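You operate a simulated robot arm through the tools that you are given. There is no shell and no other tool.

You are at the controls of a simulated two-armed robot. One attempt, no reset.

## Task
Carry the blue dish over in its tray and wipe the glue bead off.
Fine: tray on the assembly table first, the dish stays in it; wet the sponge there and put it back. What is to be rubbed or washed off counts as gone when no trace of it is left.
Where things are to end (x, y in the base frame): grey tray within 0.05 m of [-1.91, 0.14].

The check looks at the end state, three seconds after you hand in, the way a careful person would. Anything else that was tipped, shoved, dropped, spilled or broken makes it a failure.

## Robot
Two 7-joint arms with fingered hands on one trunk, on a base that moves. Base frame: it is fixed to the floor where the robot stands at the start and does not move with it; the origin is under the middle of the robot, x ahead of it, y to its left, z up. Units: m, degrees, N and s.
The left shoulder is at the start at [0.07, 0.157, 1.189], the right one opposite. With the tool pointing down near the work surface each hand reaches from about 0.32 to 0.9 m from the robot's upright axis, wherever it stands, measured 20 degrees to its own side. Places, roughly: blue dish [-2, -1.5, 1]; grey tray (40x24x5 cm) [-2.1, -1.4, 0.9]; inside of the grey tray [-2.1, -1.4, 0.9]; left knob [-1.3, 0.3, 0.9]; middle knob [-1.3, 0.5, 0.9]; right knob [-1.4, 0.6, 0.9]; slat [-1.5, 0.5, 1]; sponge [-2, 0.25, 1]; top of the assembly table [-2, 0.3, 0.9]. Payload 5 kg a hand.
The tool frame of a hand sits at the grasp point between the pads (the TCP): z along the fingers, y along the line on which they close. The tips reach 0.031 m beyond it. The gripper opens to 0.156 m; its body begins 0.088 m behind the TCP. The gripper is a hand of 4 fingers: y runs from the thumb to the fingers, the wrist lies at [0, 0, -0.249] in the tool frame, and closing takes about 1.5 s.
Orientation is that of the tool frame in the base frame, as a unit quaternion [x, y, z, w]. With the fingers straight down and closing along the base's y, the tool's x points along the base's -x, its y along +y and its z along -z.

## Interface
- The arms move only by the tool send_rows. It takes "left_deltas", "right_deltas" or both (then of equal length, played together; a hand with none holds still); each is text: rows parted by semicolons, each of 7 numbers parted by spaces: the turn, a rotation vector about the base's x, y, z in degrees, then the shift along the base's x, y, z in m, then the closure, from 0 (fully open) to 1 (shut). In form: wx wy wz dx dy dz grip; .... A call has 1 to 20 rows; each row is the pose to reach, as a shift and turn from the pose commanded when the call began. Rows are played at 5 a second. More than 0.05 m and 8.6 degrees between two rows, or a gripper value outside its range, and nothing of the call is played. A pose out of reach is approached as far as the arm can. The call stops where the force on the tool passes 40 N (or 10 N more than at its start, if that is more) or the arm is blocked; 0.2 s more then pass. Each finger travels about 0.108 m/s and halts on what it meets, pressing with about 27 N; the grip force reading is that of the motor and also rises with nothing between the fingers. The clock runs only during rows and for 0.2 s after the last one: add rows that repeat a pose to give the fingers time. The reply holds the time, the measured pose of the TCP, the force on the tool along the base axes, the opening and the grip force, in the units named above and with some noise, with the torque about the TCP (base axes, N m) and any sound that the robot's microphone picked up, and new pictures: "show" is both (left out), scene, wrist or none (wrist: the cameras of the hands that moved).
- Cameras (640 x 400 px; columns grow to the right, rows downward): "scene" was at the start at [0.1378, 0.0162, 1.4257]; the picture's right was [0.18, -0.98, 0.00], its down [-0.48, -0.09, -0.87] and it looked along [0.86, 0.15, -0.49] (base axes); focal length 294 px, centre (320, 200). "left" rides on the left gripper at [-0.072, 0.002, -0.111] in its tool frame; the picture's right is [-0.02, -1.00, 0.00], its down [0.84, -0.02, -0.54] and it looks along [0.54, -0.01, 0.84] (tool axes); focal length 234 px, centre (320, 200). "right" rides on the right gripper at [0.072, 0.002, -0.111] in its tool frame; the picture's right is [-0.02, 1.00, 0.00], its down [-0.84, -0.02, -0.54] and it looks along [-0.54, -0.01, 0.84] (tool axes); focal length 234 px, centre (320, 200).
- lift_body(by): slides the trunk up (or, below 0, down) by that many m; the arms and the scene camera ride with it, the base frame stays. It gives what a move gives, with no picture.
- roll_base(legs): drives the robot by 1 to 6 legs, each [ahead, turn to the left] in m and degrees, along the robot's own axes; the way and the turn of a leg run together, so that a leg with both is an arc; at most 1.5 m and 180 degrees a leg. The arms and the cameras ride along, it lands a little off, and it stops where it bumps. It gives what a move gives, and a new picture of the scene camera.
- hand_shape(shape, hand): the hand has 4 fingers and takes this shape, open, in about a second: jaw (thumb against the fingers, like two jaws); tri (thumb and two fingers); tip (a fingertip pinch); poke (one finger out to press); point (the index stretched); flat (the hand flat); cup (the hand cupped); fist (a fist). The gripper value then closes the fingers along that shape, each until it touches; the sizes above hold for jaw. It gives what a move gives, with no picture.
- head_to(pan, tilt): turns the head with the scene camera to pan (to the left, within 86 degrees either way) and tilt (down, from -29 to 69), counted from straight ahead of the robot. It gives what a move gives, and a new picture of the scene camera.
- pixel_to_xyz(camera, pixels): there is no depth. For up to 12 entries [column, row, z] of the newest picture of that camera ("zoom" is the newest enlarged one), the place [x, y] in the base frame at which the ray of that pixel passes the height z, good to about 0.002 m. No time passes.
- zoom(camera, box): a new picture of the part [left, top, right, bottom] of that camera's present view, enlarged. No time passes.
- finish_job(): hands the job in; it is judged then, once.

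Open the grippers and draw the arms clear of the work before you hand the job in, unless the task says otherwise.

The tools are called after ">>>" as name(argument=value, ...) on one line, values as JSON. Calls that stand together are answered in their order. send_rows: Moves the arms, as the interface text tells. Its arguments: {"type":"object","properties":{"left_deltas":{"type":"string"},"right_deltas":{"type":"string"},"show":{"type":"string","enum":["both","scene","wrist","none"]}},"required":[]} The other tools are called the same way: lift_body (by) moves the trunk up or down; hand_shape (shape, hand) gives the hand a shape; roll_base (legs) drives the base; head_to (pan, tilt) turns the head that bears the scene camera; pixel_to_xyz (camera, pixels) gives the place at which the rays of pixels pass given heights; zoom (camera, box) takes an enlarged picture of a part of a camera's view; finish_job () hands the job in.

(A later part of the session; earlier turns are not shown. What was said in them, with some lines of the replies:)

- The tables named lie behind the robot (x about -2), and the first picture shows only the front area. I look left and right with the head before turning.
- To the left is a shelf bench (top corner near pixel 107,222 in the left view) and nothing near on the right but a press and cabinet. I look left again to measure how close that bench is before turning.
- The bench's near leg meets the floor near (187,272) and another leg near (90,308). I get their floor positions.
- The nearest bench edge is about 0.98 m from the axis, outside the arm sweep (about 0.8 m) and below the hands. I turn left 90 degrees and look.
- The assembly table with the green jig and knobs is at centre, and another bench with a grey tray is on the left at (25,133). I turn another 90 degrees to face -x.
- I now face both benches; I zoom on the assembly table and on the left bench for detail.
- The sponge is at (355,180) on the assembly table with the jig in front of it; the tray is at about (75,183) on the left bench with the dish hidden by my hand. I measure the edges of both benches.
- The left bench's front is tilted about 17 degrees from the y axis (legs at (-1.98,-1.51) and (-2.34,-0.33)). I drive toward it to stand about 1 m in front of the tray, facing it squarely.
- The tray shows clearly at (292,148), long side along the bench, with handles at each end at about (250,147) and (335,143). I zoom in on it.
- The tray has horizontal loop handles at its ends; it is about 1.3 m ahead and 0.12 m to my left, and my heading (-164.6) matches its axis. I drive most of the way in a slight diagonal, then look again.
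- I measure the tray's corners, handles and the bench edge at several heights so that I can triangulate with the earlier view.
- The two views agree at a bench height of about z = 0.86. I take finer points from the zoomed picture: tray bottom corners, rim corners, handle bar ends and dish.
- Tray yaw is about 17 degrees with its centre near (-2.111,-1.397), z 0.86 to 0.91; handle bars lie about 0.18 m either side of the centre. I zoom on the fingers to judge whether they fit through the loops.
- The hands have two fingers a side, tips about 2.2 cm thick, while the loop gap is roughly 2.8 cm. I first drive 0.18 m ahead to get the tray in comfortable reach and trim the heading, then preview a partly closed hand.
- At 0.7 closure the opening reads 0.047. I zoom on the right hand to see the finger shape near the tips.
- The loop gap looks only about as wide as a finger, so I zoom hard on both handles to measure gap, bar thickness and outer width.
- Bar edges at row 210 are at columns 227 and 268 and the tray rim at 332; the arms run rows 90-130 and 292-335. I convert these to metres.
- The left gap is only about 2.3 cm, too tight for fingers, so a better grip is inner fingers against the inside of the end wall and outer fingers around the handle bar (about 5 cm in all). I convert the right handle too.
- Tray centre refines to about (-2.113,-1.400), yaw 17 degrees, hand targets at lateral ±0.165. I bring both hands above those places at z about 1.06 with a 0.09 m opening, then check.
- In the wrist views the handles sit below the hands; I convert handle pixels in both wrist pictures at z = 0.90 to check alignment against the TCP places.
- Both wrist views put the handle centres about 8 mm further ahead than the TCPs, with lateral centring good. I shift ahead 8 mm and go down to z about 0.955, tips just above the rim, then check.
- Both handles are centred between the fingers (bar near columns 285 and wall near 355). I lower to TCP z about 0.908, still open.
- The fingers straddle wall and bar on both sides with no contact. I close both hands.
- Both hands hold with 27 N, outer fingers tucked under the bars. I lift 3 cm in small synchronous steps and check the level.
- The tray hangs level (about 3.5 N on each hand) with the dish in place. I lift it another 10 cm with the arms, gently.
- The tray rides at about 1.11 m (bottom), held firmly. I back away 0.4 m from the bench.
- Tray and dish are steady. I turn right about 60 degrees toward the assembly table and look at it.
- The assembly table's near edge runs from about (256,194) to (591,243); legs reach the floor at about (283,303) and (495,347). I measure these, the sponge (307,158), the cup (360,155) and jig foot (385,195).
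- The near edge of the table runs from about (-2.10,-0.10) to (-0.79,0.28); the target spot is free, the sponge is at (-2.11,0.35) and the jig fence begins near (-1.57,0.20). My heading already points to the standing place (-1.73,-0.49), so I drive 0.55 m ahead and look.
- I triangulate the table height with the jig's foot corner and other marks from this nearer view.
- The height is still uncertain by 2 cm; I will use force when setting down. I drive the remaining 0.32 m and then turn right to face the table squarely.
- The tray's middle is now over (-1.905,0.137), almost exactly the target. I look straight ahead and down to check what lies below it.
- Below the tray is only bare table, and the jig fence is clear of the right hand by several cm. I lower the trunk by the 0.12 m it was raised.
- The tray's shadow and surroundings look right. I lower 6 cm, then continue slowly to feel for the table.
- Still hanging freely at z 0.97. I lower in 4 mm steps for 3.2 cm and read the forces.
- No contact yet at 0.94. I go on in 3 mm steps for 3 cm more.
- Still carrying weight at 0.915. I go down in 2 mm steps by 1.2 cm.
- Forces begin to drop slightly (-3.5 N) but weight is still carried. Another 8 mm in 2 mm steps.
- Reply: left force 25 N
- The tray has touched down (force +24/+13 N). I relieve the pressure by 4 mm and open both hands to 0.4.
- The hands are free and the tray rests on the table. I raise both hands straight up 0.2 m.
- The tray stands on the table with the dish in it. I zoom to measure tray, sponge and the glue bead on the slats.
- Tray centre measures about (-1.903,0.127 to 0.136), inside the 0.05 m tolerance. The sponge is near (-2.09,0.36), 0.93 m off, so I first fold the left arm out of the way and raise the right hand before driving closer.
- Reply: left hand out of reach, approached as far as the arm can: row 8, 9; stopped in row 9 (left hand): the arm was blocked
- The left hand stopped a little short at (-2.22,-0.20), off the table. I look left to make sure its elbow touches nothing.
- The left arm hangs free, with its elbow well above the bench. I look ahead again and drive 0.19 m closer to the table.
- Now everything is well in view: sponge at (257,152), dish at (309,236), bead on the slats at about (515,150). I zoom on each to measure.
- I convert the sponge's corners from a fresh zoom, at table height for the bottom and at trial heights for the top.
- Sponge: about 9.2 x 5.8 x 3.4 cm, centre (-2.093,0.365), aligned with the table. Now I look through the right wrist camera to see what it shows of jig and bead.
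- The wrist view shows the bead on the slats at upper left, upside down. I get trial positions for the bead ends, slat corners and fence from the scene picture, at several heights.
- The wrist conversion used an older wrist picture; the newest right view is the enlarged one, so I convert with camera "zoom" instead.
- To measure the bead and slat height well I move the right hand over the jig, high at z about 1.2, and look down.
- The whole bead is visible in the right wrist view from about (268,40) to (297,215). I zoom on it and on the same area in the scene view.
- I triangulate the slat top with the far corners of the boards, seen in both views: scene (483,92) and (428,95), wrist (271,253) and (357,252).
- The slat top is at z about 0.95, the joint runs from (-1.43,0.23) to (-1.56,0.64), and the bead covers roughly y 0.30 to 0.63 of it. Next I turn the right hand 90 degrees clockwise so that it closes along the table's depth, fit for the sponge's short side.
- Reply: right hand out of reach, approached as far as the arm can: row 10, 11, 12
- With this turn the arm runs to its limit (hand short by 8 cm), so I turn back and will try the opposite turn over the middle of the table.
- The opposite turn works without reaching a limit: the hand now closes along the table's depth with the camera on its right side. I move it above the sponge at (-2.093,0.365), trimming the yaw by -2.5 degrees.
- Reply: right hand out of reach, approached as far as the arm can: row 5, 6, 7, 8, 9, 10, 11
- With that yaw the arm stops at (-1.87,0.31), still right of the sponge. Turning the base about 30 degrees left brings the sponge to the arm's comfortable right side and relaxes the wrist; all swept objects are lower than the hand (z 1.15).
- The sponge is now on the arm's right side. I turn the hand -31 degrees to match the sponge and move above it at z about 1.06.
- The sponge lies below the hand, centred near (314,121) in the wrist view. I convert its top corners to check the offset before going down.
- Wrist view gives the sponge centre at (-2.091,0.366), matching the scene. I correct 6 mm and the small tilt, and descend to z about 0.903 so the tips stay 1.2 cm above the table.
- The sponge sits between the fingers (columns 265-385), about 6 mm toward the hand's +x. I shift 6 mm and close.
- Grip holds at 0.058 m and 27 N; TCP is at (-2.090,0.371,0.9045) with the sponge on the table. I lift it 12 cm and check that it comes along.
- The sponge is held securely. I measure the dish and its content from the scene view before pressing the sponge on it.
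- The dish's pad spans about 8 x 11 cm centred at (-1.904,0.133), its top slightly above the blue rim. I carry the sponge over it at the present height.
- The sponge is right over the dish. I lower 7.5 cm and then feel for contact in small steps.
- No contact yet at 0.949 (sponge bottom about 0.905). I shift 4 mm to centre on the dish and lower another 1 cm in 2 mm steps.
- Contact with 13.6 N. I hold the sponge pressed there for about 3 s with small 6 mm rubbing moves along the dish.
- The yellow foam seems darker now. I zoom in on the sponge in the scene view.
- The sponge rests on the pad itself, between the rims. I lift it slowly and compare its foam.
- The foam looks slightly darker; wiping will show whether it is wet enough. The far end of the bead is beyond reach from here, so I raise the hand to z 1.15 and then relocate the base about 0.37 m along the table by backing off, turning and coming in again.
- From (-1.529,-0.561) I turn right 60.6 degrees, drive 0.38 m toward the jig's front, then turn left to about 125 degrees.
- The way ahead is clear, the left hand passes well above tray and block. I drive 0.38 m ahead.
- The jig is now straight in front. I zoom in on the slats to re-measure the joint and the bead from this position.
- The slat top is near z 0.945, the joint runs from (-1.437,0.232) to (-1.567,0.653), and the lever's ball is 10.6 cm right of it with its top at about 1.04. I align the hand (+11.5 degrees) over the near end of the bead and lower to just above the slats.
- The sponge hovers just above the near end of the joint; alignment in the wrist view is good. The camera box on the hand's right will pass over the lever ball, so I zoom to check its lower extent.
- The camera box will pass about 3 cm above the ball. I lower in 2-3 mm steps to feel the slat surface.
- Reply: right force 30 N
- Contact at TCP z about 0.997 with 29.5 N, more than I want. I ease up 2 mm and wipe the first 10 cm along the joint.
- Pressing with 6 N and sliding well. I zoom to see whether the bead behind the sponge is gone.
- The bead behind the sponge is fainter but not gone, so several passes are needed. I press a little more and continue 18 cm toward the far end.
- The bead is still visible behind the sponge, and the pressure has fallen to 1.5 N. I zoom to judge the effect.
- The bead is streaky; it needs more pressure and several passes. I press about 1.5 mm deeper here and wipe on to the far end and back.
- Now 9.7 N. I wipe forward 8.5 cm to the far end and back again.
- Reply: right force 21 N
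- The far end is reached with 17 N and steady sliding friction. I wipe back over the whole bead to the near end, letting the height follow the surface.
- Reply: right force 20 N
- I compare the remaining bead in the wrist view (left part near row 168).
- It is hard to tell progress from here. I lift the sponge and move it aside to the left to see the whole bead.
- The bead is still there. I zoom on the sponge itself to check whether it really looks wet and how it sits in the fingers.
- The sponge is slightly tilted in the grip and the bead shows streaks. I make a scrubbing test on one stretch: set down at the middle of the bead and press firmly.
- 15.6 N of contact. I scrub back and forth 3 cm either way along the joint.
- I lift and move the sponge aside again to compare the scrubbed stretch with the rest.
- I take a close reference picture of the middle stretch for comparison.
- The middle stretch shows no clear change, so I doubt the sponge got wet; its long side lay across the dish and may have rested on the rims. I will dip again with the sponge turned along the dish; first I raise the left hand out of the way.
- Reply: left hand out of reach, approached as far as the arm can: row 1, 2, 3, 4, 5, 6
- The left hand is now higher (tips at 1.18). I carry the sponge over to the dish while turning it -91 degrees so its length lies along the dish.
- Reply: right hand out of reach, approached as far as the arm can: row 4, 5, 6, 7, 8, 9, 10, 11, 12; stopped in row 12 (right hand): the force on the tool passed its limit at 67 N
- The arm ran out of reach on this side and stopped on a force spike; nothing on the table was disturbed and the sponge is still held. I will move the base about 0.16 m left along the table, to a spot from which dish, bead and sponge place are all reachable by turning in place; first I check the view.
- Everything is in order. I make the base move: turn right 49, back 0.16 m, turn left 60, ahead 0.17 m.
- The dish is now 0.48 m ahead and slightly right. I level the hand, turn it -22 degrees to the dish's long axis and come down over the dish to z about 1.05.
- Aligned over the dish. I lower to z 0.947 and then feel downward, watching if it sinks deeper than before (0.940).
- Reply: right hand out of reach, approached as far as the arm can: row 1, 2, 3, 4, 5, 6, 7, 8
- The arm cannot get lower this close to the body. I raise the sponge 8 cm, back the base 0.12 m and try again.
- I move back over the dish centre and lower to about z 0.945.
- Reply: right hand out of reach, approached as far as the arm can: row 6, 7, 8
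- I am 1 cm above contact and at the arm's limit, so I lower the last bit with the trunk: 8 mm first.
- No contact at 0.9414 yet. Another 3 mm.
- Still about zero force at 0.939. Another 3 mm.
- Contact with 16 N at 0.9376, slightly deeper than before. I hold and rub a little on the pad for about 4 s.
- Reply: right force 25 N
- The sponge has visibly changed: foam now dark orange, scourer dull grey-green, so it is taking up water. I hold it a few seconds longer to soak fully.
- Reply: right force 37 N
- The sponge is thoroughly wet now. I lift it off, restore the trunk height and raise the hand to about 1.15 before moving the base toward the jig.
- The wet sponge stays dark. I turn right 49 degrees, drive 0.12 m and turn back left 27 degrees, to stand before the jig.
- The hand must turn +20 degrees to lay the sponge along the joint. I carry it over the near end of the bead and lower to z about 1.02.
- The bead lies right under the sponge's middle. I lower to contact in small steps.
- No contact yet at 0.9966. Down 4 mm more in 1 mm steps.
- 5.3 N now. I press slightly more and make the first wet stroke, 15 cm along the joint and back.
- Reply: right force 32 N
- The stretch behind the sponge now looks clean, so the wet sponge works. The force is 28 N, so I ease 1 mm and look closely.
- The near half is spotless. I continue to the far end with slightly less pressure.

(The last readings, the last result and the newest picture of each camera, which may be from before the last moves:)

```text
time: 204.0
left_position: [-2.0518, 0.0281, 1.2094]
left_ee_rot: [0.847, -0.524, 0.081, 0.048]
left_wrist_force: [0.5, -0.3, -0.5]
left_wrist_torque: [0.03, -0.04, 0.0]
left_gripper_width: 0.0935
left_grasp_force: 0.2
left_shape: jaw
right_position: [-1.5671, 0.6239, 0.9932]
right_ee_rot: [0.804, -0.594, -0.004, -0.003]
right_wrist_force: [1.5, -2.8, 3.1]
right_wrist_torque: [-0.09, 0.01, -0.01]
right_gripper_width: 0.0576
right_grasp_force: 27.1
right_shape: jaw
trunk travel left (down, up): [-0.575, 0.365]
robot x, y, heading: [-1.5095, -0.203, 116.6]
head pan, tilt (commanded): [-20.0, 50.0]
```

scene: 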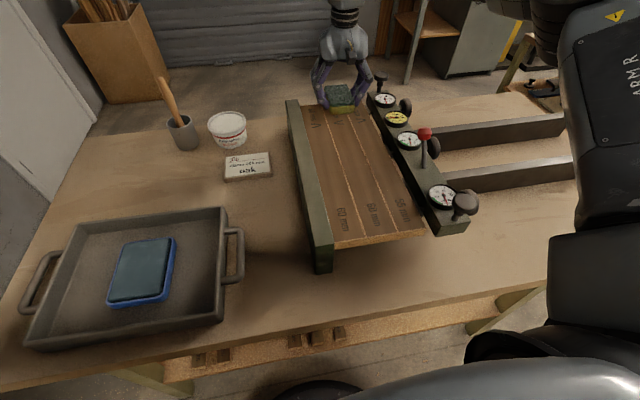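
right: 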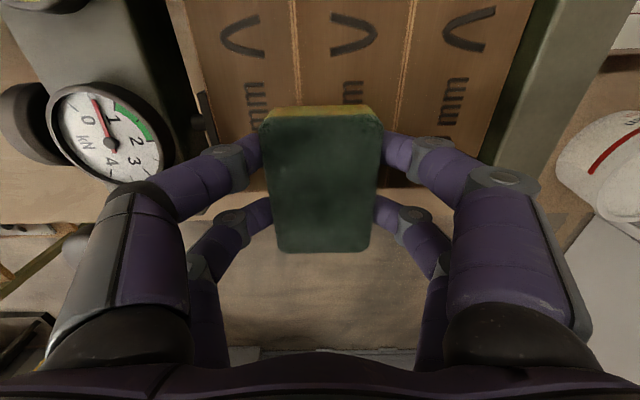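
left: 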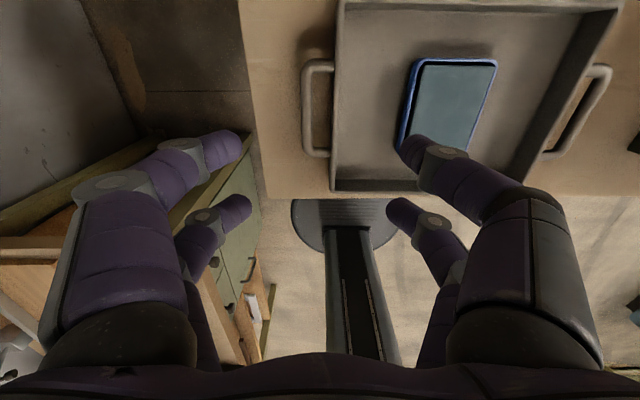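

The far end is reached; nearly everything is clean. I press a little more and stroke back and forth over the far 12 cm.

>>> send_rows(right_deltas="0 0 0 0 0 -0.0008 1;0 0 0 0.0059 -0.0191 -0.0008 1;0 0 0 0.0118 -0.0382 -0.0008 1;0 0 0 0.0177 -0.0573 -0.0007 1;0 0 0 0.0236 -0.0765 -0.0006 1;0 0 0 0.0295 -0.0956 -0.0005 1;0 0 0 0.0353 -0.1147 -0.0004 1;0 0 0 0.0295 -0.0956 -0.0005 1;0 0 0 0.0236 -0.0765 -0.0006 1;0 0 0 0.0177 -0.0573 -0.0007 1;0 0 0 0.0118 -0.0382 -0.0008 1;0 0 0 0.0059 -0.0191 -0.0008 1;0 0 0 0 0 -0.0008 1;0 0 0 0.0059 -0.0191 -0.0008 1;0 0 0 0.0118 -0.0382 -0.0008 1;0 0 0 0.0177 -0.0573 -0.0007 1;0 0 0 0.0236 -0.0765 -0.0006 1;0 0 0 0.0295 -0.0956 -0.0005 1;0 0 0 0.0353 -0.1147 -0.0004 1;0 0 0 0.0353 -0.1147 -0.0004 1")

```text
time: 208.2
left_position: [-2.0518, 0.0295, 1.2121]
left_ee_rot: [0.847, -0.523, 0.081, 0.048]
left_wrist_force: [0.0, -0.6, 0.5]
left_wrist_torque: [0.01, -0.01, -0.03]
left_gripper_width: 0.0933
left_grasp_force: 0.1
left_shape: jaw
right_position: [-1.5319, 0.5081, 0.9931]
right_ee_rot: [0.804, -0.595, -0.004, -0.003]
right_wrist_force: [-2.8, 9.1, 17.2]
right_wrist_torque: [0.2, 0.01, -0.03]
right_gripper_width: 0.0579
right_grasp_force: 27.2
right_shape: jaw
trunk travel left (down, up): [-0.575, 0.365]
robot x, y, heading: [-1.5078, -0.2073, 116.8]
head pan, tilt (commanded): [-20.0, 50.0]
```

scene: 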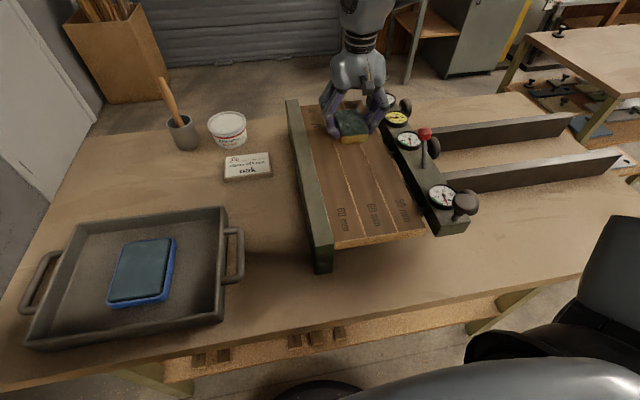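
right: 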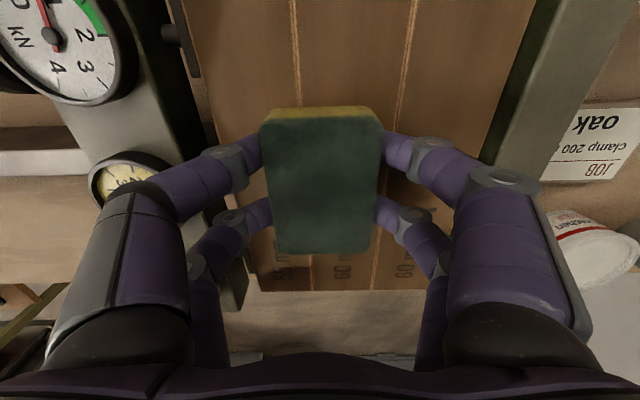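

The far end looks clean as well. One more stroke back to the near end for thoroughness, then I inspect.

>>> send_rows(right_deltas="0 0 0 0.0044 -0.0143 0.0003 1;0 0 0 0.0088 -0.0287 0.0005 1;0 0 0 0.0133 -0.043 0.0006 1;0 0 0 0.0177 -0.0573 0.0007 1;0 0 0 0.0221 -0.0717 0.0008 1;0 0 0 0.0265 -0.086 0.0009 1;0 0 0 0.0309 -0.1003 0.001 1;0 0 0 0.0353 -0.1147 0.0011 1;0 0 0 0.0398 -0.129 0.0012 1;0 0 0 0.0442 -0.1434 0.0013 1;0 0 0 0.0486 -0.1577 0.0014 1;0 0 0 0.053 -0.172 0.0014 1;0 0 0 0.0574 -0.1864 0.0014 1;0 0 0 0.0604 -0.1959 0.0014 1;0 0 0 0.0604 -0.1959 0.0014 1", show="none")

>>> send_rows(right_deltas="0 0 0 0 0 0.01 1;0 0 0 0 0 0.04 1;0 0 0 0 0 0.08 1;0 0 0 0 0 0.12 1;0 0 0 -0.038 -0.012 0.14 1;0 0 0 -0.076 -0.023 0.14 1;0 0 0 -0.115 -0.035 0.14 1;0 0 0 -0.153 -0.047 0.14 1;0 0 0 -0.19 -0.058 0.14 1;0 0 0 -0.19 -0.058 0.14 1")

>>> zoom(camera="scene", box=[310, 90, 440, 250])

```text
time: 211.4
left_position: [-2.0509, 0.0292, 1.211]
left_ee_rot: [0.848, -0.522, 0.081, 0.048]
left_wrist_force: [0.5, 0.0, -0.5]
left_wrist_torque: [-0.03, -0.03, -0.01]
left_gripper_width: 0.0933
left_grasp_force: 0.0
left_shape: jaw
right_position: [-1.4703, 0.3128, 0.9943]
right_ee_rot: [0.804, -0.594, -0.003, -0.003]
right_wrist_force: [0.3, -0.5, -0.3]
right_wrist_torque: [0.0, -0.01, 0.01]
right_gripper_width: 0.0577
right_grasp_force: 26.6
right_shape: jaw
trunk travel left (down, up): [-0.575, 0.365]
robot x, y, heading: [-1.5071, -0.2032, 116.6]
head pan, tilt (commanded): [-20.0, 50.0]
```

```text
time: 213.6
left_position: [-2.0503, 0.0277, 1.2098]
left_ee_rot: [0.847, -0.523, 0.08, 0.049]
left_wrist_force: [0.4, 0.0, 0.9]
left_wrist_torque: [-0.01, 0.04, -0.01]
left_gripper_width: 0.0934
left_grasp_force: 0.1
left_shape: jaw
right_position: [-1.6616, 0.2556, 1.1354]
right_ee_rot: [0.805, -0.594, -0.004, -0.003]
right_wrist_force: [-0.3, 0.5, -0.3]
right_wrist_torque: [0.03, -0.01, 0.0]
right_gripper_width: 0.0575
right_grasp_force: 26.6
right_shape: jaw
trunk travel left (down, up): [-0.575, 0.365]
robot x, y, heading: [-1.5073, -0.2016, 116.6]
head pan, tilt (commanded): [-20.0, 50.0]
```

scene: 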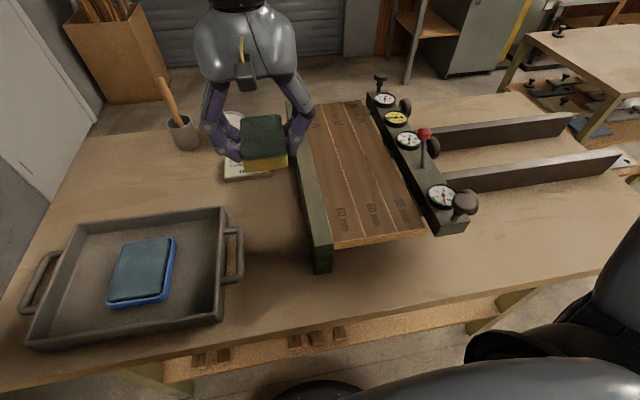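
right: 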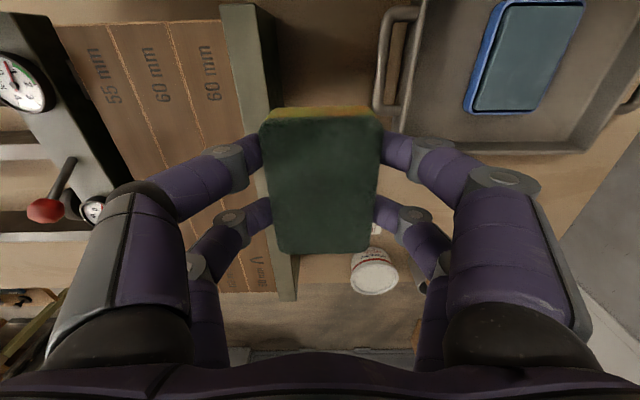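

```text
2.50 times, centred on (375, 170) of scene
```

zoom: 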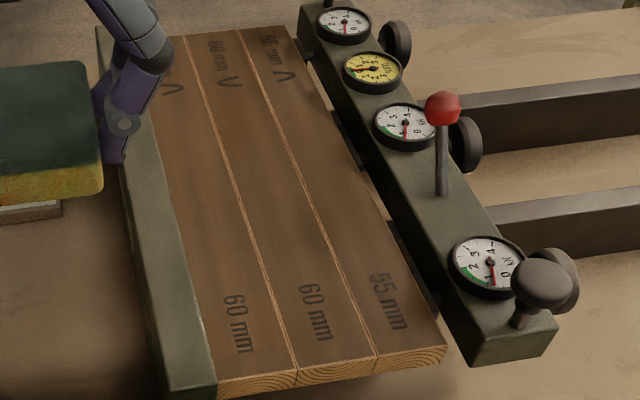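

The bead seems gone along the entire joint. I check closely in three enlarged pieces for any trace.

>>> zoom(camera="scene", box=[330, 95, 375, 135])

>>> zoom(camera="scene", box=[340, 130, 390, 175])

>>> zoom(camera="scene", box=[350, 170, 420, 240])

```text
10.00 times, centred on (352, 115) of scene
```

zoom: 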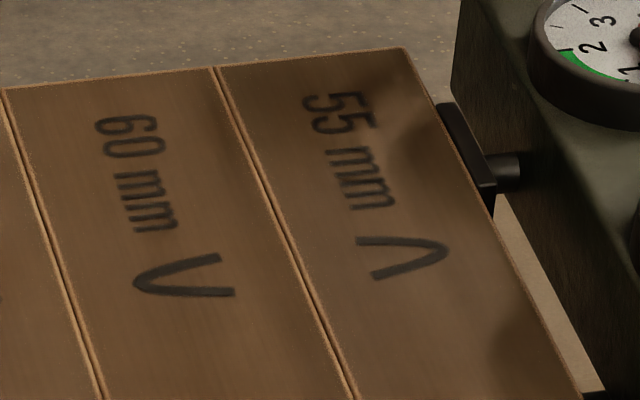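

```text
8.89 times, centred on (365, 152) of scene
```

zoom: 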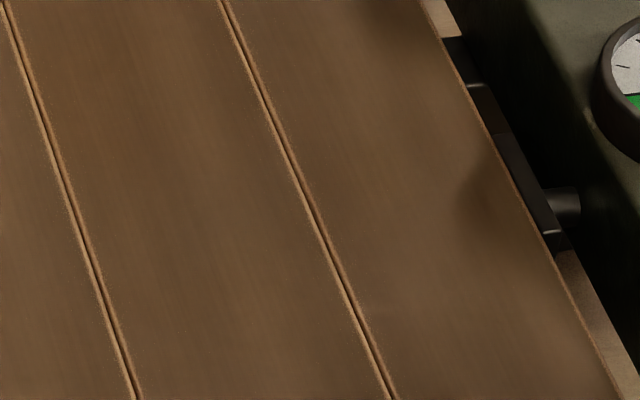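

```text
5.71 times, centred on (385, 205) of scene
```

zoom: 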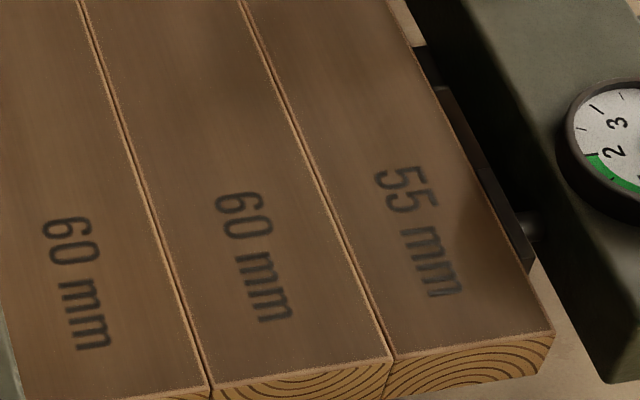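

No trace of glue remains and the slats have not moved. Now I bring the sponge back: I raise the hand a bit and drive to the earlier place in front of the sponge's spot (back off, shift left, come in at heading 136).

>>> send_rows(right_deltas="0 0 0 0 0 0.03 1;0 0 0 0 0 0.05 1;0 0 0 0 0 0.05 1", show="none")

>>> roll_base(legs=[[0, -40.6], [-0.317, 0], [0, 60]])

```text
time: 214.4
left_position: [-2.0528, 0.0298, 1.2111]
left_ee_rot: [0.847, -0.523, 0.081, 0.049]
left_wrist_force: [0.1, -0.4, -0.8]
left_wrist_torque: [0.0, 0.01, -0.01]
left_gripper_width: 0.0933
left_grasp_force: 0.1
left_shape: jaw
right_position: [-1.6614, 0.2552, 1.1845]
right_ee_rot: [0.805, -0.594, -0.004, -0.003]
right_wrist_force: [-0.7, -0.3, 0.2]
right_wrist_torque: [0.02, -0.03, 0.01]
right_gripper_width: 0.0574
right_grasp_force: 26.9
right_shape: jaw
trunk travel left (down, up): [-0.575, 0.365]
robot x, y, heading: [-1.5058, -0.2037, 116.9]
head pan, tilt (commanded): [-20.0, 50.0]
```

```text
time: 221.2
left_position: [-2.1758, -0.4898, 1.2105]
left_ee_rot: [0.928, -0.361, 0.088, 0.033]
left_wrist_force: [-0.6, -0.1, 0.3]
left_wrist_torque: [-0.05, -0.02, 0.03]
left_gripper_width: 0.0933
left_grasp_force: 0.1
left_shape: jaw
right_position: [-1.8941, -0.1413, 1.1849]
right_ee_rot: [0.898, -0.44, -0.005, -0.001]
right_wrist_force: [-0.2, 0.4, -0.6]
right_wrist_torque: [0.01, 0.0, -0.01]
right_gripper_width: 0.0577
right_grasp_force: 27.3
right_shape: jaw
trunk travel left (down, up): [-0.575, 0.365]
robot x, y, heading: [-1.5878, -0.5121, 137.5]
head pan, tilt (commanded): [-20.0, 50.0]
```

scene: 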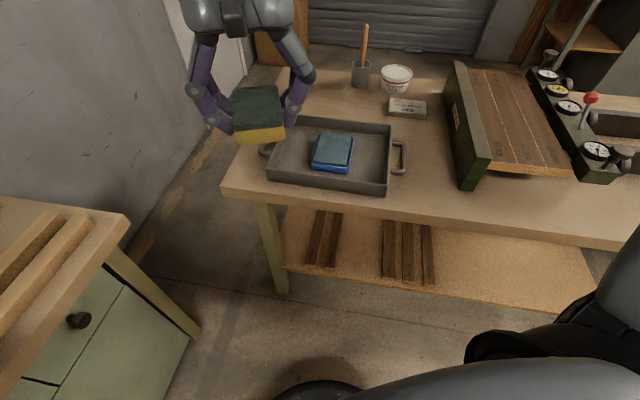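

I drive the last 0.28 m in and look at the sponge's spot.

>>> roll_base(legs=[[0.28, 0]])

>>> head_to(pan=-30, tilt=50)

```text
time: 223.2
left_position: [-2.3878, -0.2971, 1.2109]
left_ee_rot: [0.928, -0.36, 0.088, 0.033]
left_wrist_force: [0.0, -0.3, 0.8]
left_wrist_torque: [0.01, -0.03, 0.0]
left_gripper_width: 0.0932
left_grasp_force: 0.1
left_shape: jaw
right_position: [-2.1064, 0.0538, 1.1843]
right_ee_rot: [0.899, -0.438, -0.005, -0.002]
right_wrist_force: [0.3, 0.7, -0.5]
right_wrist_torque: [-0.03, 0.04, -0.01]
right_gripper_width: 0.058
right_grasp_force: 27.1
right_shape: jaw
trunk travel left (down, up): [-0.575, 0.365]
robot x, y, heading: [-1.7963, -0.3199, 137.6]
head pan, tilt (commanded): [-20.0, 50.0]
```

scene: 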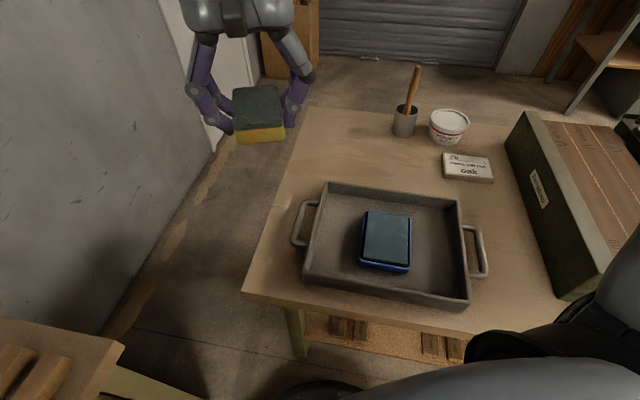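

```text
time: 223.9
left_position: [-2.3889, -0.2975, 1.2099]
left_ee_rot: [0.928, -0.36, 0.088, 0.034]
left_wrist_force: [-0.1, -0.5, 0.3]
left_wrist_torque: [0.02, -0.03, 0.04]
left_gripper_width: 0.0933
left_grasp_force: 0.1
left_shape: jaw
right_position: [-2.1068, 0.0543, 1.1838]
right_ee_rot: [0.899, -0.437, -0.004, -0.002]
right_wrist_force: [-1.2, 0.8, -0.6]
right_wrist_torque: [0.0, -0.04, -0.01]
right_gripper_width: 0.0579
right_grasp_force: 27.2
right_shape: jaw
trunk travel left (down, up): [-0.575, 0.365]
robot x, y, heading: [-1.7966, -0.3216, 137.6]
head pan, tilt (commanded): [-30.0, 50.0]
```

scene: 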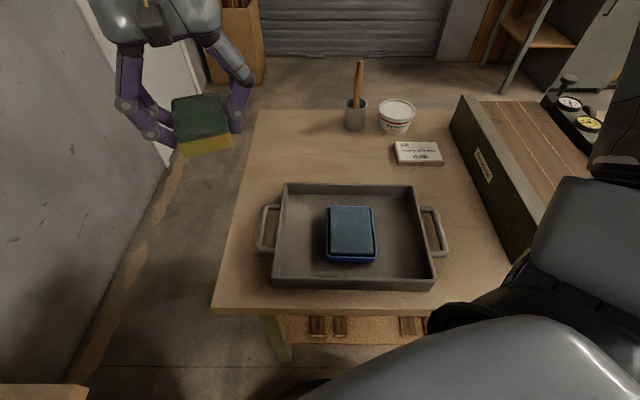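

I turn the hand +68 degrees and carry the sponge over its old place at (-2.090,0.371), staying high.

>>> send_rows(right_deltas="0 0 7.5 0.0019 0.0352 0 1;0 0 15.1 0.0037 0.0703 0 1;0 0 22.6 0.0056 0.1055 0 1;0 0 30.2 0.0075 0.1407 0 1;0 0 37.7 0.0093 0.1758 0 1;0 0 45.3 0.0112 0.211 0 1;0 0 52.8 0.0131 0.2462 0 1;0 0 60.4 0.0149 0.2813 -0.02 1;0 0 67.9 0.0168 0.3165 -0.05 1;0 0 67.9 0.0168 0.3165 -0.09 1;0 0 67.9 0.0168 0.3165 -0.13 1;0 0 67.9 0.0168 0.3165 -0.17 1;0 0 67.9 0.0168 0.3165 -0.2 1;0 0 67.9 0.0168 0.3165 -0.2 1")

```text
time: 226.9
left_position: [-2.3879, -0.2976, 1.2111]
left_ee_rot: [0.928, -0.36, 0.088, 0.033]
left_wrist_force: [0.5, -0.2, -0.6]
left_wrist_torque: [-0.01, 0.01, 0.0]
left_gripper_width: 0.0931
left_grasp_force: 0.1
left_shape: jaw
right_position: [-2.0939, 0.3713, 0.9853]
right_ee_rot: [0.99, 0.14, -0.005, 0.0]
right_wrist_force: [0.7, 0.0, 0.3]
right_wrist_torque: [-0.02, 0.02, 0.03]
right_gripper_width: 0.0578
right_grasp_force: 27.2
right_shape: jaw
trunk travel left (down, up): [-0.575, 0.365]
robot x, y, heading: [-1.7972, -0.319, 137.5]
head pan, tilt (commanded): [-30.0, 50.0]
```

scene: 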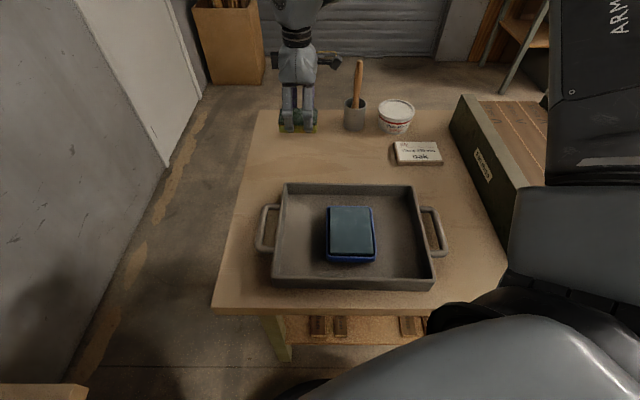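
right: 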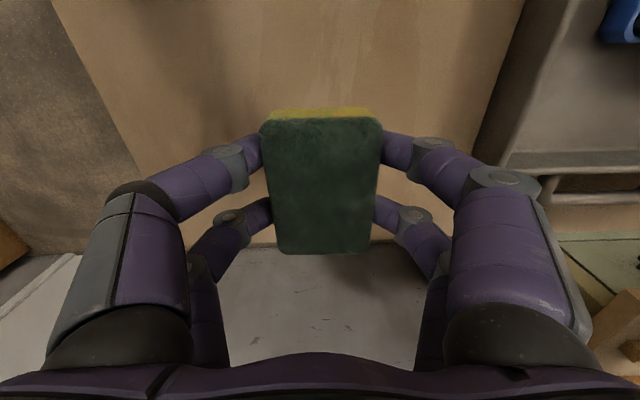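

Over the right spot. I lower to about 0.911 and then feel for the table.

>>> send_rows(right_deltas="0 -0.5 0 0.003 0 -0.03 1;0 -0.5 0 0.003 0 -0.055 1;0 -0.5 0 0.003 0 -0.07 1;0 -0.5 0 0.003 0 -0.074 1;0 -0.5 0 0.003 0 -0.077 1;0 -0.5 0 0.003 0 -0.079 1;0 -0.5 0 0.003 0 -0.081 1;0 -0.5 0 0.003 0 -0.081 1")

```text
time: 228.7
left_position: [-2.3885, -0.2964, 1.2108]
left_ee_rot: [0.928, -0.36, 0.088, 0.034]
left_wrist_force: [-1.1, 0.0, -0.3]
left_wrist_torque: [0.01, 0.02, 0.02]
left_gripper_width: 0.0932
left_grasp_force: 0.0
left_shape: jaw
right_position: [-2.0871, 0.3703, 0.9038]
right_ee_rot: [0.99, 0.139, -0.001, 0.001]
right_wrist_force: [-0.3, -0.3, 0.8]
right_wrist_torque: [-0.02, 0.02, -0.02]
right_gripper_width: 0.0578
right_grasp_force: 26.8
right_shape: jaw
trunk travel left (down, up): [-0.575, 0.365]
robot x, y, heading: [-1.7946, -0.3186, 137.6]
head pan, tilt (commanded): [-30.0, 50.0]
```

scene: 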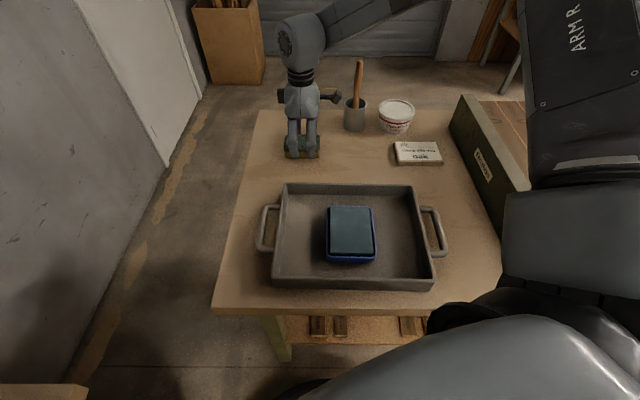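
right: 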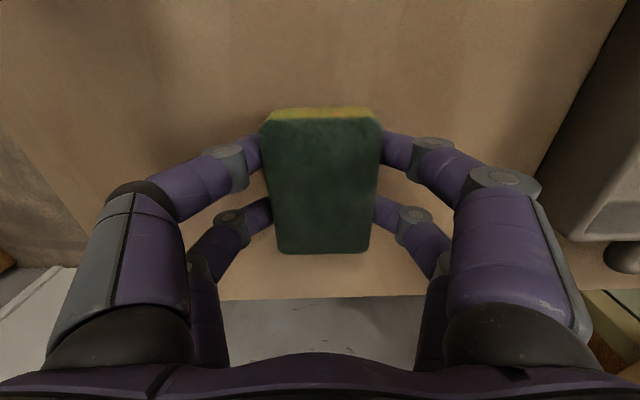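

Still free at 0.9038. I go down 1 mm at a time, 4 mm more.

>>> send_rows(right_deltas="0 0 0 -0.002 0 -0.001 1;0 0 0 -0.002 0 -0.002 1;0 0 0 -0.002 0 -0.003 1;0 0 0 -0.002 0 -0.004 1;0 0 0 -0.002 0 -0.004 1", show="none")

```text
time: 229.9
left_position: [-2.3888, -0.2966, 1.2106]
left_ee_rot: [0.928, -0.36, 0.088, 0.033]
left_wrist_force: [0.3, -0.2, 0.0]
left_wrist_torque: [-0.01, -0.01, -0.04]
left_gripper_width: 0.0935
left_grasp_force: 0.1
left_shape: jaw
right_position: [-2.0893, 0.3714, 0.9003]
right_ee_rot: [0.99, 0.139, -0.001, 0.001]
right_wrist_force: [0.3, -0.9, 1.1]
right_wrist_torque: [-0.01, 0.07, 0.01]
right_gripper_width: 0.0575
right_grasp_force: 26.8
right_shape: jaw
trunk travel left (down, up): [-0.575, 0.365]
robot x, y, heading: [-1.795, -0.3185, 137.4]
head pan, tilt (commanded): [-30.0, 50.0]
```

>>> send_rows(right_deltas="0 0 0 0 0 -0.001 1;0 0 0 0 0 -0.002 1;0 0 0 0 0 -0.002 1", show="none")

```text
time: 230.7
left_position: [-2.3882, -0.2983, 1.2112]
left_ee_rot: [0.928, -0.36, 0.088, 0.034]
left_wrist_force: [-0.4, -0.2, 0.4]
left_wrist_torque: [0.03, 0.0, 0.0]
left_gripper_width: 0.0931
left_grasp_force: 0.2
left_shape: jaw
right_position: [-2.0896, 0.3703, 0.8996]
right_ee_rot: [0.99, 0.139, -0.003, 0.001]
right_wrist_force: [-1.1, 3.4, 11.8]
right_wrist_torque: [-0.03, 0.12, 0.02]
right_gripper_width: 0.0579
right_grasp_force: 27.0
right_shape: jaw
trunk travel left (down, up): [-0.575, 0.365]
robot x, y, heading: [-1.7989, -0.3247, 137.7]
head pan, tilt (commanded): [-30.0, 50.0]
```

The sponge rests on the table (11.8 N). I ease 1 mm and open the fingers.

>>> send_rows(right_deltas="0 0 0 0 0 0.001 1;0 0 0 0 0 0.001 0.62;0 0 0 0 0 0.001 0.58;0 0 0 0 0 0.001 0.52;0 0 0 0 0 0.001 0.46;0 0 0 0 0 0.001 0.4;0 0 0 0 0 0.001 0.4;0 0 0 0 0 0.001 0.4;0 0 0 0 0 0.001 0.4")

```text
time: 232.7
left_position: [-2.3885, -0.2978, 1.2107]
left_ee_rot: [0.928, -0.36, 0.088, 0.033]
left_wrist_force: [-0.3, -0.3, -0.5]
left_wrist_torque: [0.0, 0.01, 0.02]
left_gripper_width: 0.0933
left_grasp_force: 0.1
left_shape: jaw
right_position: [-2.0893, 0.371, 0.8977]
right_ee_rot: [0.99, 0.139, -0.001, 0.0]
right_wrist_force: [0.4, 0.3, -0.8]
right_wrist_torque: [-0.06, 0.02, -0.01]
right_gripper_width: 0.0932
right_grasp_force: 0.1
right_shape: jaw
trunk travel left (down, up): [-0.575, 0.365]
robot x, y, heading: [-1.7967, -0.324, 137.7]
head pan, tilt (commanded): [-30.0, 50.0]
```

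scene: 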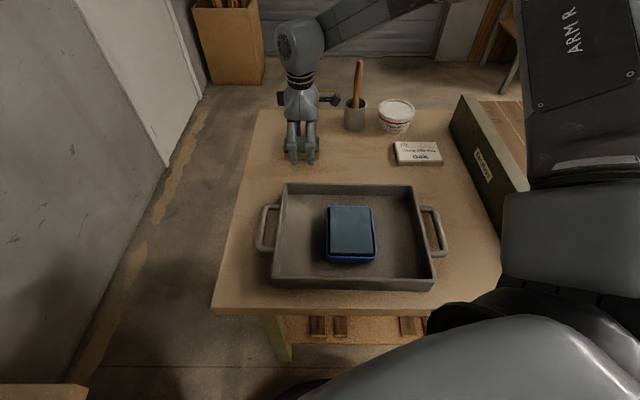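
right: 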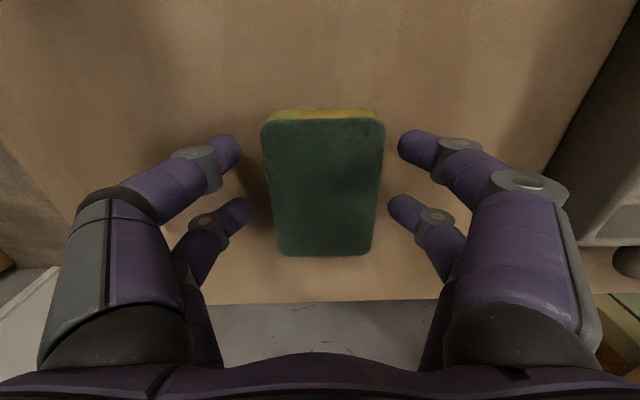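

The sponge stands free between the open fingers. I raise the hand straight up 0.22 m.

>>> send_rows(right_deltas="0 0 0 0 0 0.02 0.4;0 0 0 0 0 0.05 0.4;0 0 0 0 0 0.09 0.4;0 0 0 0 0 0.13 0.4;0 0 0 0 0 0.17 0.4;0 0 0 0 0 0.21 0.4;0 0 0 0 0 0.23 0.4;0 0 0 0 0 0.23 0.4")

>>> zoom(camera="scene", box=[265, 120, 345, 175])

```text
time: 234.5
left_position: [-2.3888, -0.297, 1.2111]
left_ee_rot: [0.928, -0.36, 0.088, 0.034]
left_wrist_force: [0.6, 0.8, 0.0]
left_wrist_torque: [-0.01, 0.03, -0.03]
left_gripper_width: 0.0934
left_grasp_force: 0.1
left_shape: jaw
right_position: [-2.0934, 0.3697, 1.1271]
right_ee_rot: [0.99, 0.139, -0.001, 0.0]
right_wrist_force: [-0.7, 0.5, 0.1]
right_wrist_torque: [-0.03, 0.04, 0.02]
right_gripper_width: 0.0933
right_grasp_force: 0.1
right_shape: jaw
trunk travel left (down, up): [-0.575, 0.365]
robot x, y, heading: [-1.7944, -0.3193, 137.6]
head pan, tilt (commanded): [-30.0, 50.0]
```

scene: 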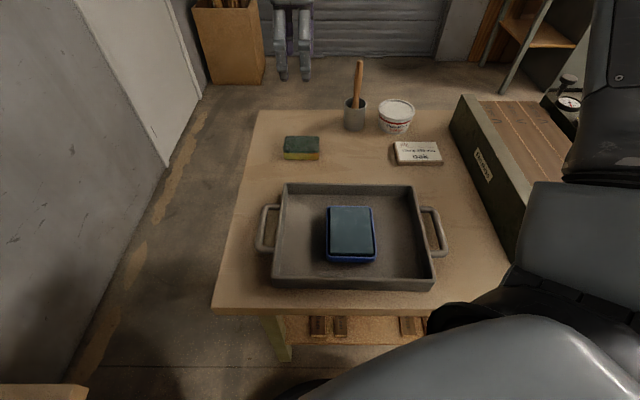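
right: 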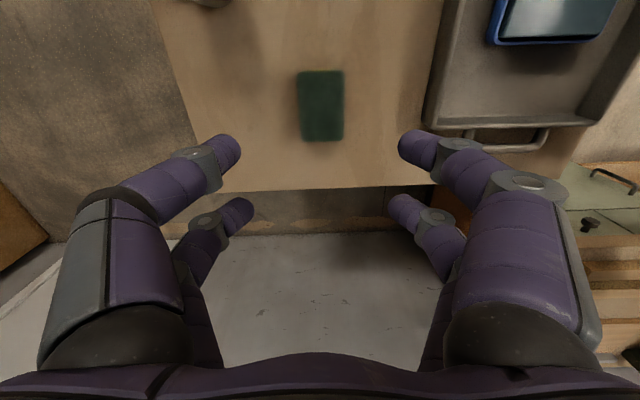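

```text
7.27 times, centred on (305, 148) of scene
```

zoom: 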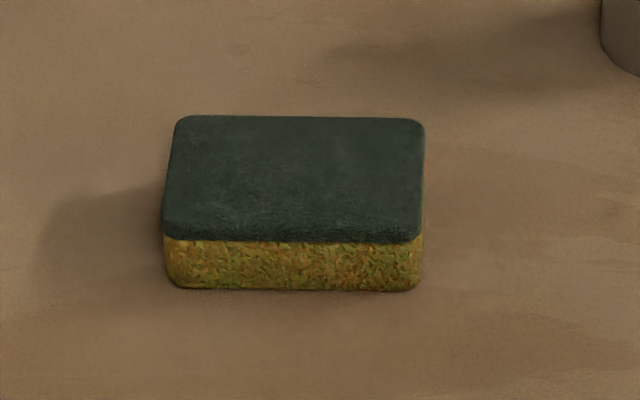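

The sponge is back, upright. I check its place and the tray's place by measurement.

>>> pixel_to_xyz(camera="zoom", pixels=[[170, 288, 0.86], [417, 290, 0.86], [185, 118, 0.893], [420, 122, 0.893]])

>>> pixel_to_xyz(camera="scene", pixels=[[275, 279, 0.908], [435, 280, 0.908], [286, 184, 0.908], [413, 186, 0.908], [350, 232, 0.9]])

>>> zoom(camera="scene", box=[240, 90, 460, 310])

```text
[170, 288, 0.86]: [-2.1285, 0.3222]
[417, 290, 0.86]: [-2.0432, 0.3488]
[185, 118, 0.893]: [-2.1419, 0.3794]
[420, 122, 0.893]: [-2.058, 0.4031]
```

```text
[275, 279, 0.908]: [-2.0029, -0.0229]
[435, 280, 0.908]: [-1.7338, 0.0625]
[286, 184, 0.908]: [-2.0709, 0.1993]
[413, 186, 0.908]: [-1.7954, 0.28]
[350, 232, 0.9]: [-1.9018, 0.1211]
```

```text
1.82 times, centred on (350, 200) of scene
```

zoom: 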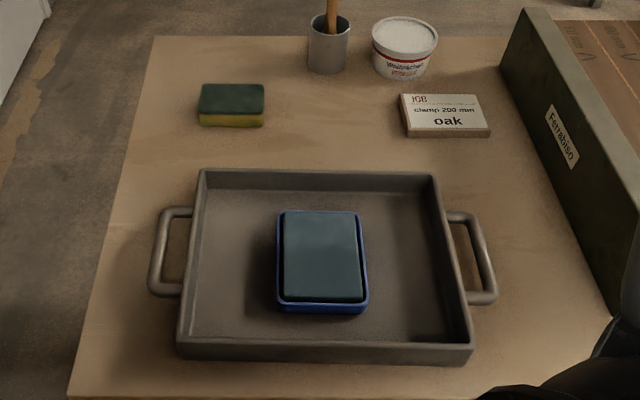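

The sponge is within 3 mm of where it lay, and the tray centre is about (-1.901,0.130), 1.4 cm from the target. I back the robot away 0.8 m so that both arms are clear of the table.

>>> roll_base(legs=[[-0.8, 0]])

>>> send_rows(left_deltas="0 0 0 0 0 0 0.2;0 0 0 0 0 0 0;0 0 0 0 0 0 0;0 0 0 0 0 0 0;0 0 0 0 0 0 0", right_deltas="0 0 0 0 0 0 0.2;0 0 0 0 0 0 0;0 0 0 0 0 0 0;0 0 0 0 0 0 0;0 0 0 0 0 0 0", show="none")

>>> head_to(pan=-20, tilt=30)

```text
time: 238.9
left_position: [-1.7774, -0.8556, 1.2108]
left_ee_rot: [0.929, -0.357, 0.089, 0.033]
left_wrist_force: [-0.6, 0.3, 0.7]
left_wrist_torque: [0.03, -0.01, -0.01]
left_gripper_width: 0.0937
left_grasp_force: 0.2
left_shape: jaw
right_position: [-1.4844, -0.1876, 1.1272]
right_ee_rot: [0.99, 0.142, 0.0, 0.001]
right_wrist_force: [0.2, -0.3, -0.3]
right_wrist_torque: [0.02, -0.01, -0.06]
right_gripper_width: 0.093
right_grasp_force: 0.1
right_shape: jaw
trunk travel left (down, up): [-0.575, 0.365]
robot x, y, heading: [-1.1871, -0.876, 138.0]
head pan, tilt (commanded): [-30.0, 50.0]
```

scene: 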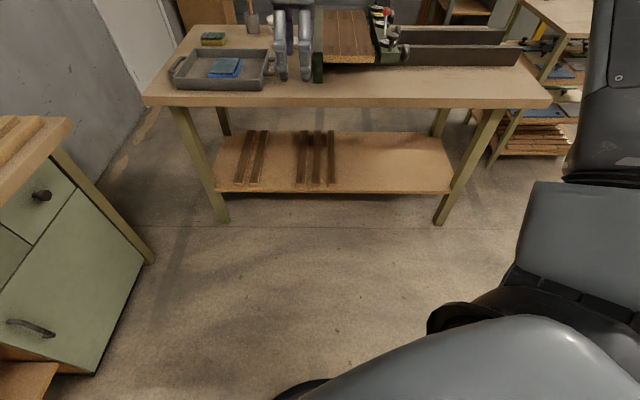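

```text
time: 240.1
left_position: [-1.7778, -0.8557, 1.2104]
left_ee_rot: [0.929, -0.358, 0.088, 0.033]
left_wrist_force: [-0.3, 0.0, 0.6]
left_wrist_torque: [-0.01, 0.03, -0.01]
left_gripper_width: 0.1557
left_grasp_force: 0.0
left_shape: jaw
right_position: [-1.486, -0.1867, 1.1277]
right_ee_rot: [0.99, 0.141, -0.001, 0.001]
right_wrist_force: [-0.6, 0.0, -0.1]
right_wrist_torque: [-0.01, -0.05, -0.02]
right_gripper_width: 0.1559
right_grasp_force: 0.1
right_shape: jaw
trunk travel left (down, up): [-0.575, 0.365]
robot x, y, heading: [-1.1888, -0.8755, 137.8]
head pan, tilt (commanded): [-30.0, 50.0]
```

```text
time: 240.9
left_position: [-1.7783, -0.8572, 1.2114]
left_ee_rot: [0.929, -0.358, 0.088, 0.032]
left_wrist_force: [0.4, -0.8, 0.0]
left_wrist_torque: [0.01, 0.0, 0.02]
left_gripper_width: 0.1558
left_grasp_force: 0.1
left_shape: jaw
right_position: [-1.4851, -0.1872, 1.1264]
right_ee_rot: [0.99, 0.141, -0.001, 0.001]
right_wrist_force: [0.3, -0.7, -0.5]
right_wrist_torque: [0.0, -0.01, -0.02]
right_gripper_width: 0.1559
right_grasp_force: 0.0
right_shape: jaw
trunk travel left (down, up): [-0.575, 0.365]
robot x, y, heading: [-1.187, -0.877, 137.8]
head pan, tilt (commanded): [-20.0, 30.0]
```

scene: 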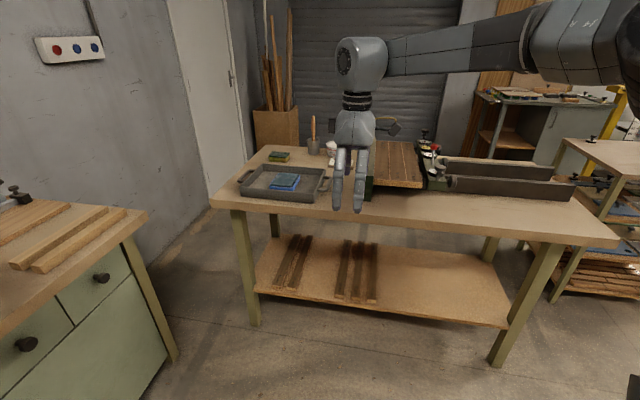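

Both hands are open and off the table. A last close look at the table before handing in.

>>> zoom(camera="scene", box=[210, 110, 330, 215])

>>> zoom(camera="scene", box=[360, 110, 480, 215])

```text
3.81 times, centred on (270, 162) of scene
```

zoom: 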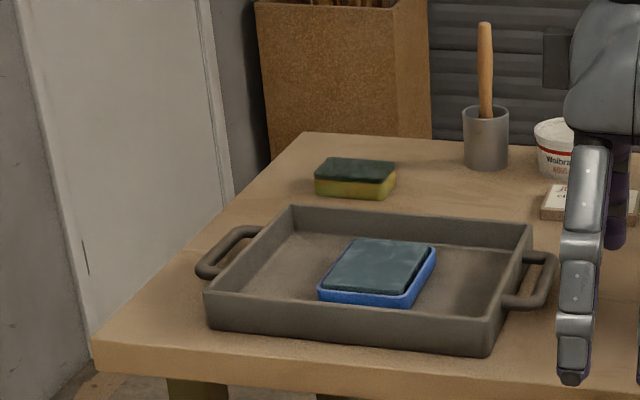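

```text
3.81 times, centred on (420, 162) of scene
```

zoom: 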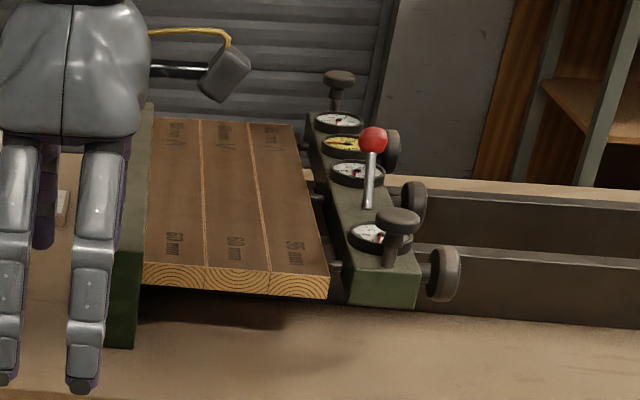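

The tray with the dish stands at its place, the sponge is back, the slats are clean and the jig untouched. I hand the job in.

>>> finish_job()

```text
The job is handed in.
```

The grey tray is on the assembly table with the blue dish still in it, and the glue bead is wiped off. I have handed the job in.

- **Tray:** its centre measures about (-1.90, 0.13), roughly 1.4 cm from your target of (-1.91, 0.14).
- **Glue bead:** close-up views along the whole joint showed no trace of it, and the slats had not visibly moved.
- **Sponge:** my first press on the dish did not wet it enough, so the early strokes did nothing. I wetted it again, wiped the joint clean, and put it back within about 3 mm of where it lay.
- **Everything else:** the last pictures showed nothing else on the table knocked, spilled or moved. Both hands are open and clear of the table.

Once, while carrying the sponge, the right arm ran out of reach and stopped on a force spike. I could not see anything that was hit, and nothing in the pictures had moved.
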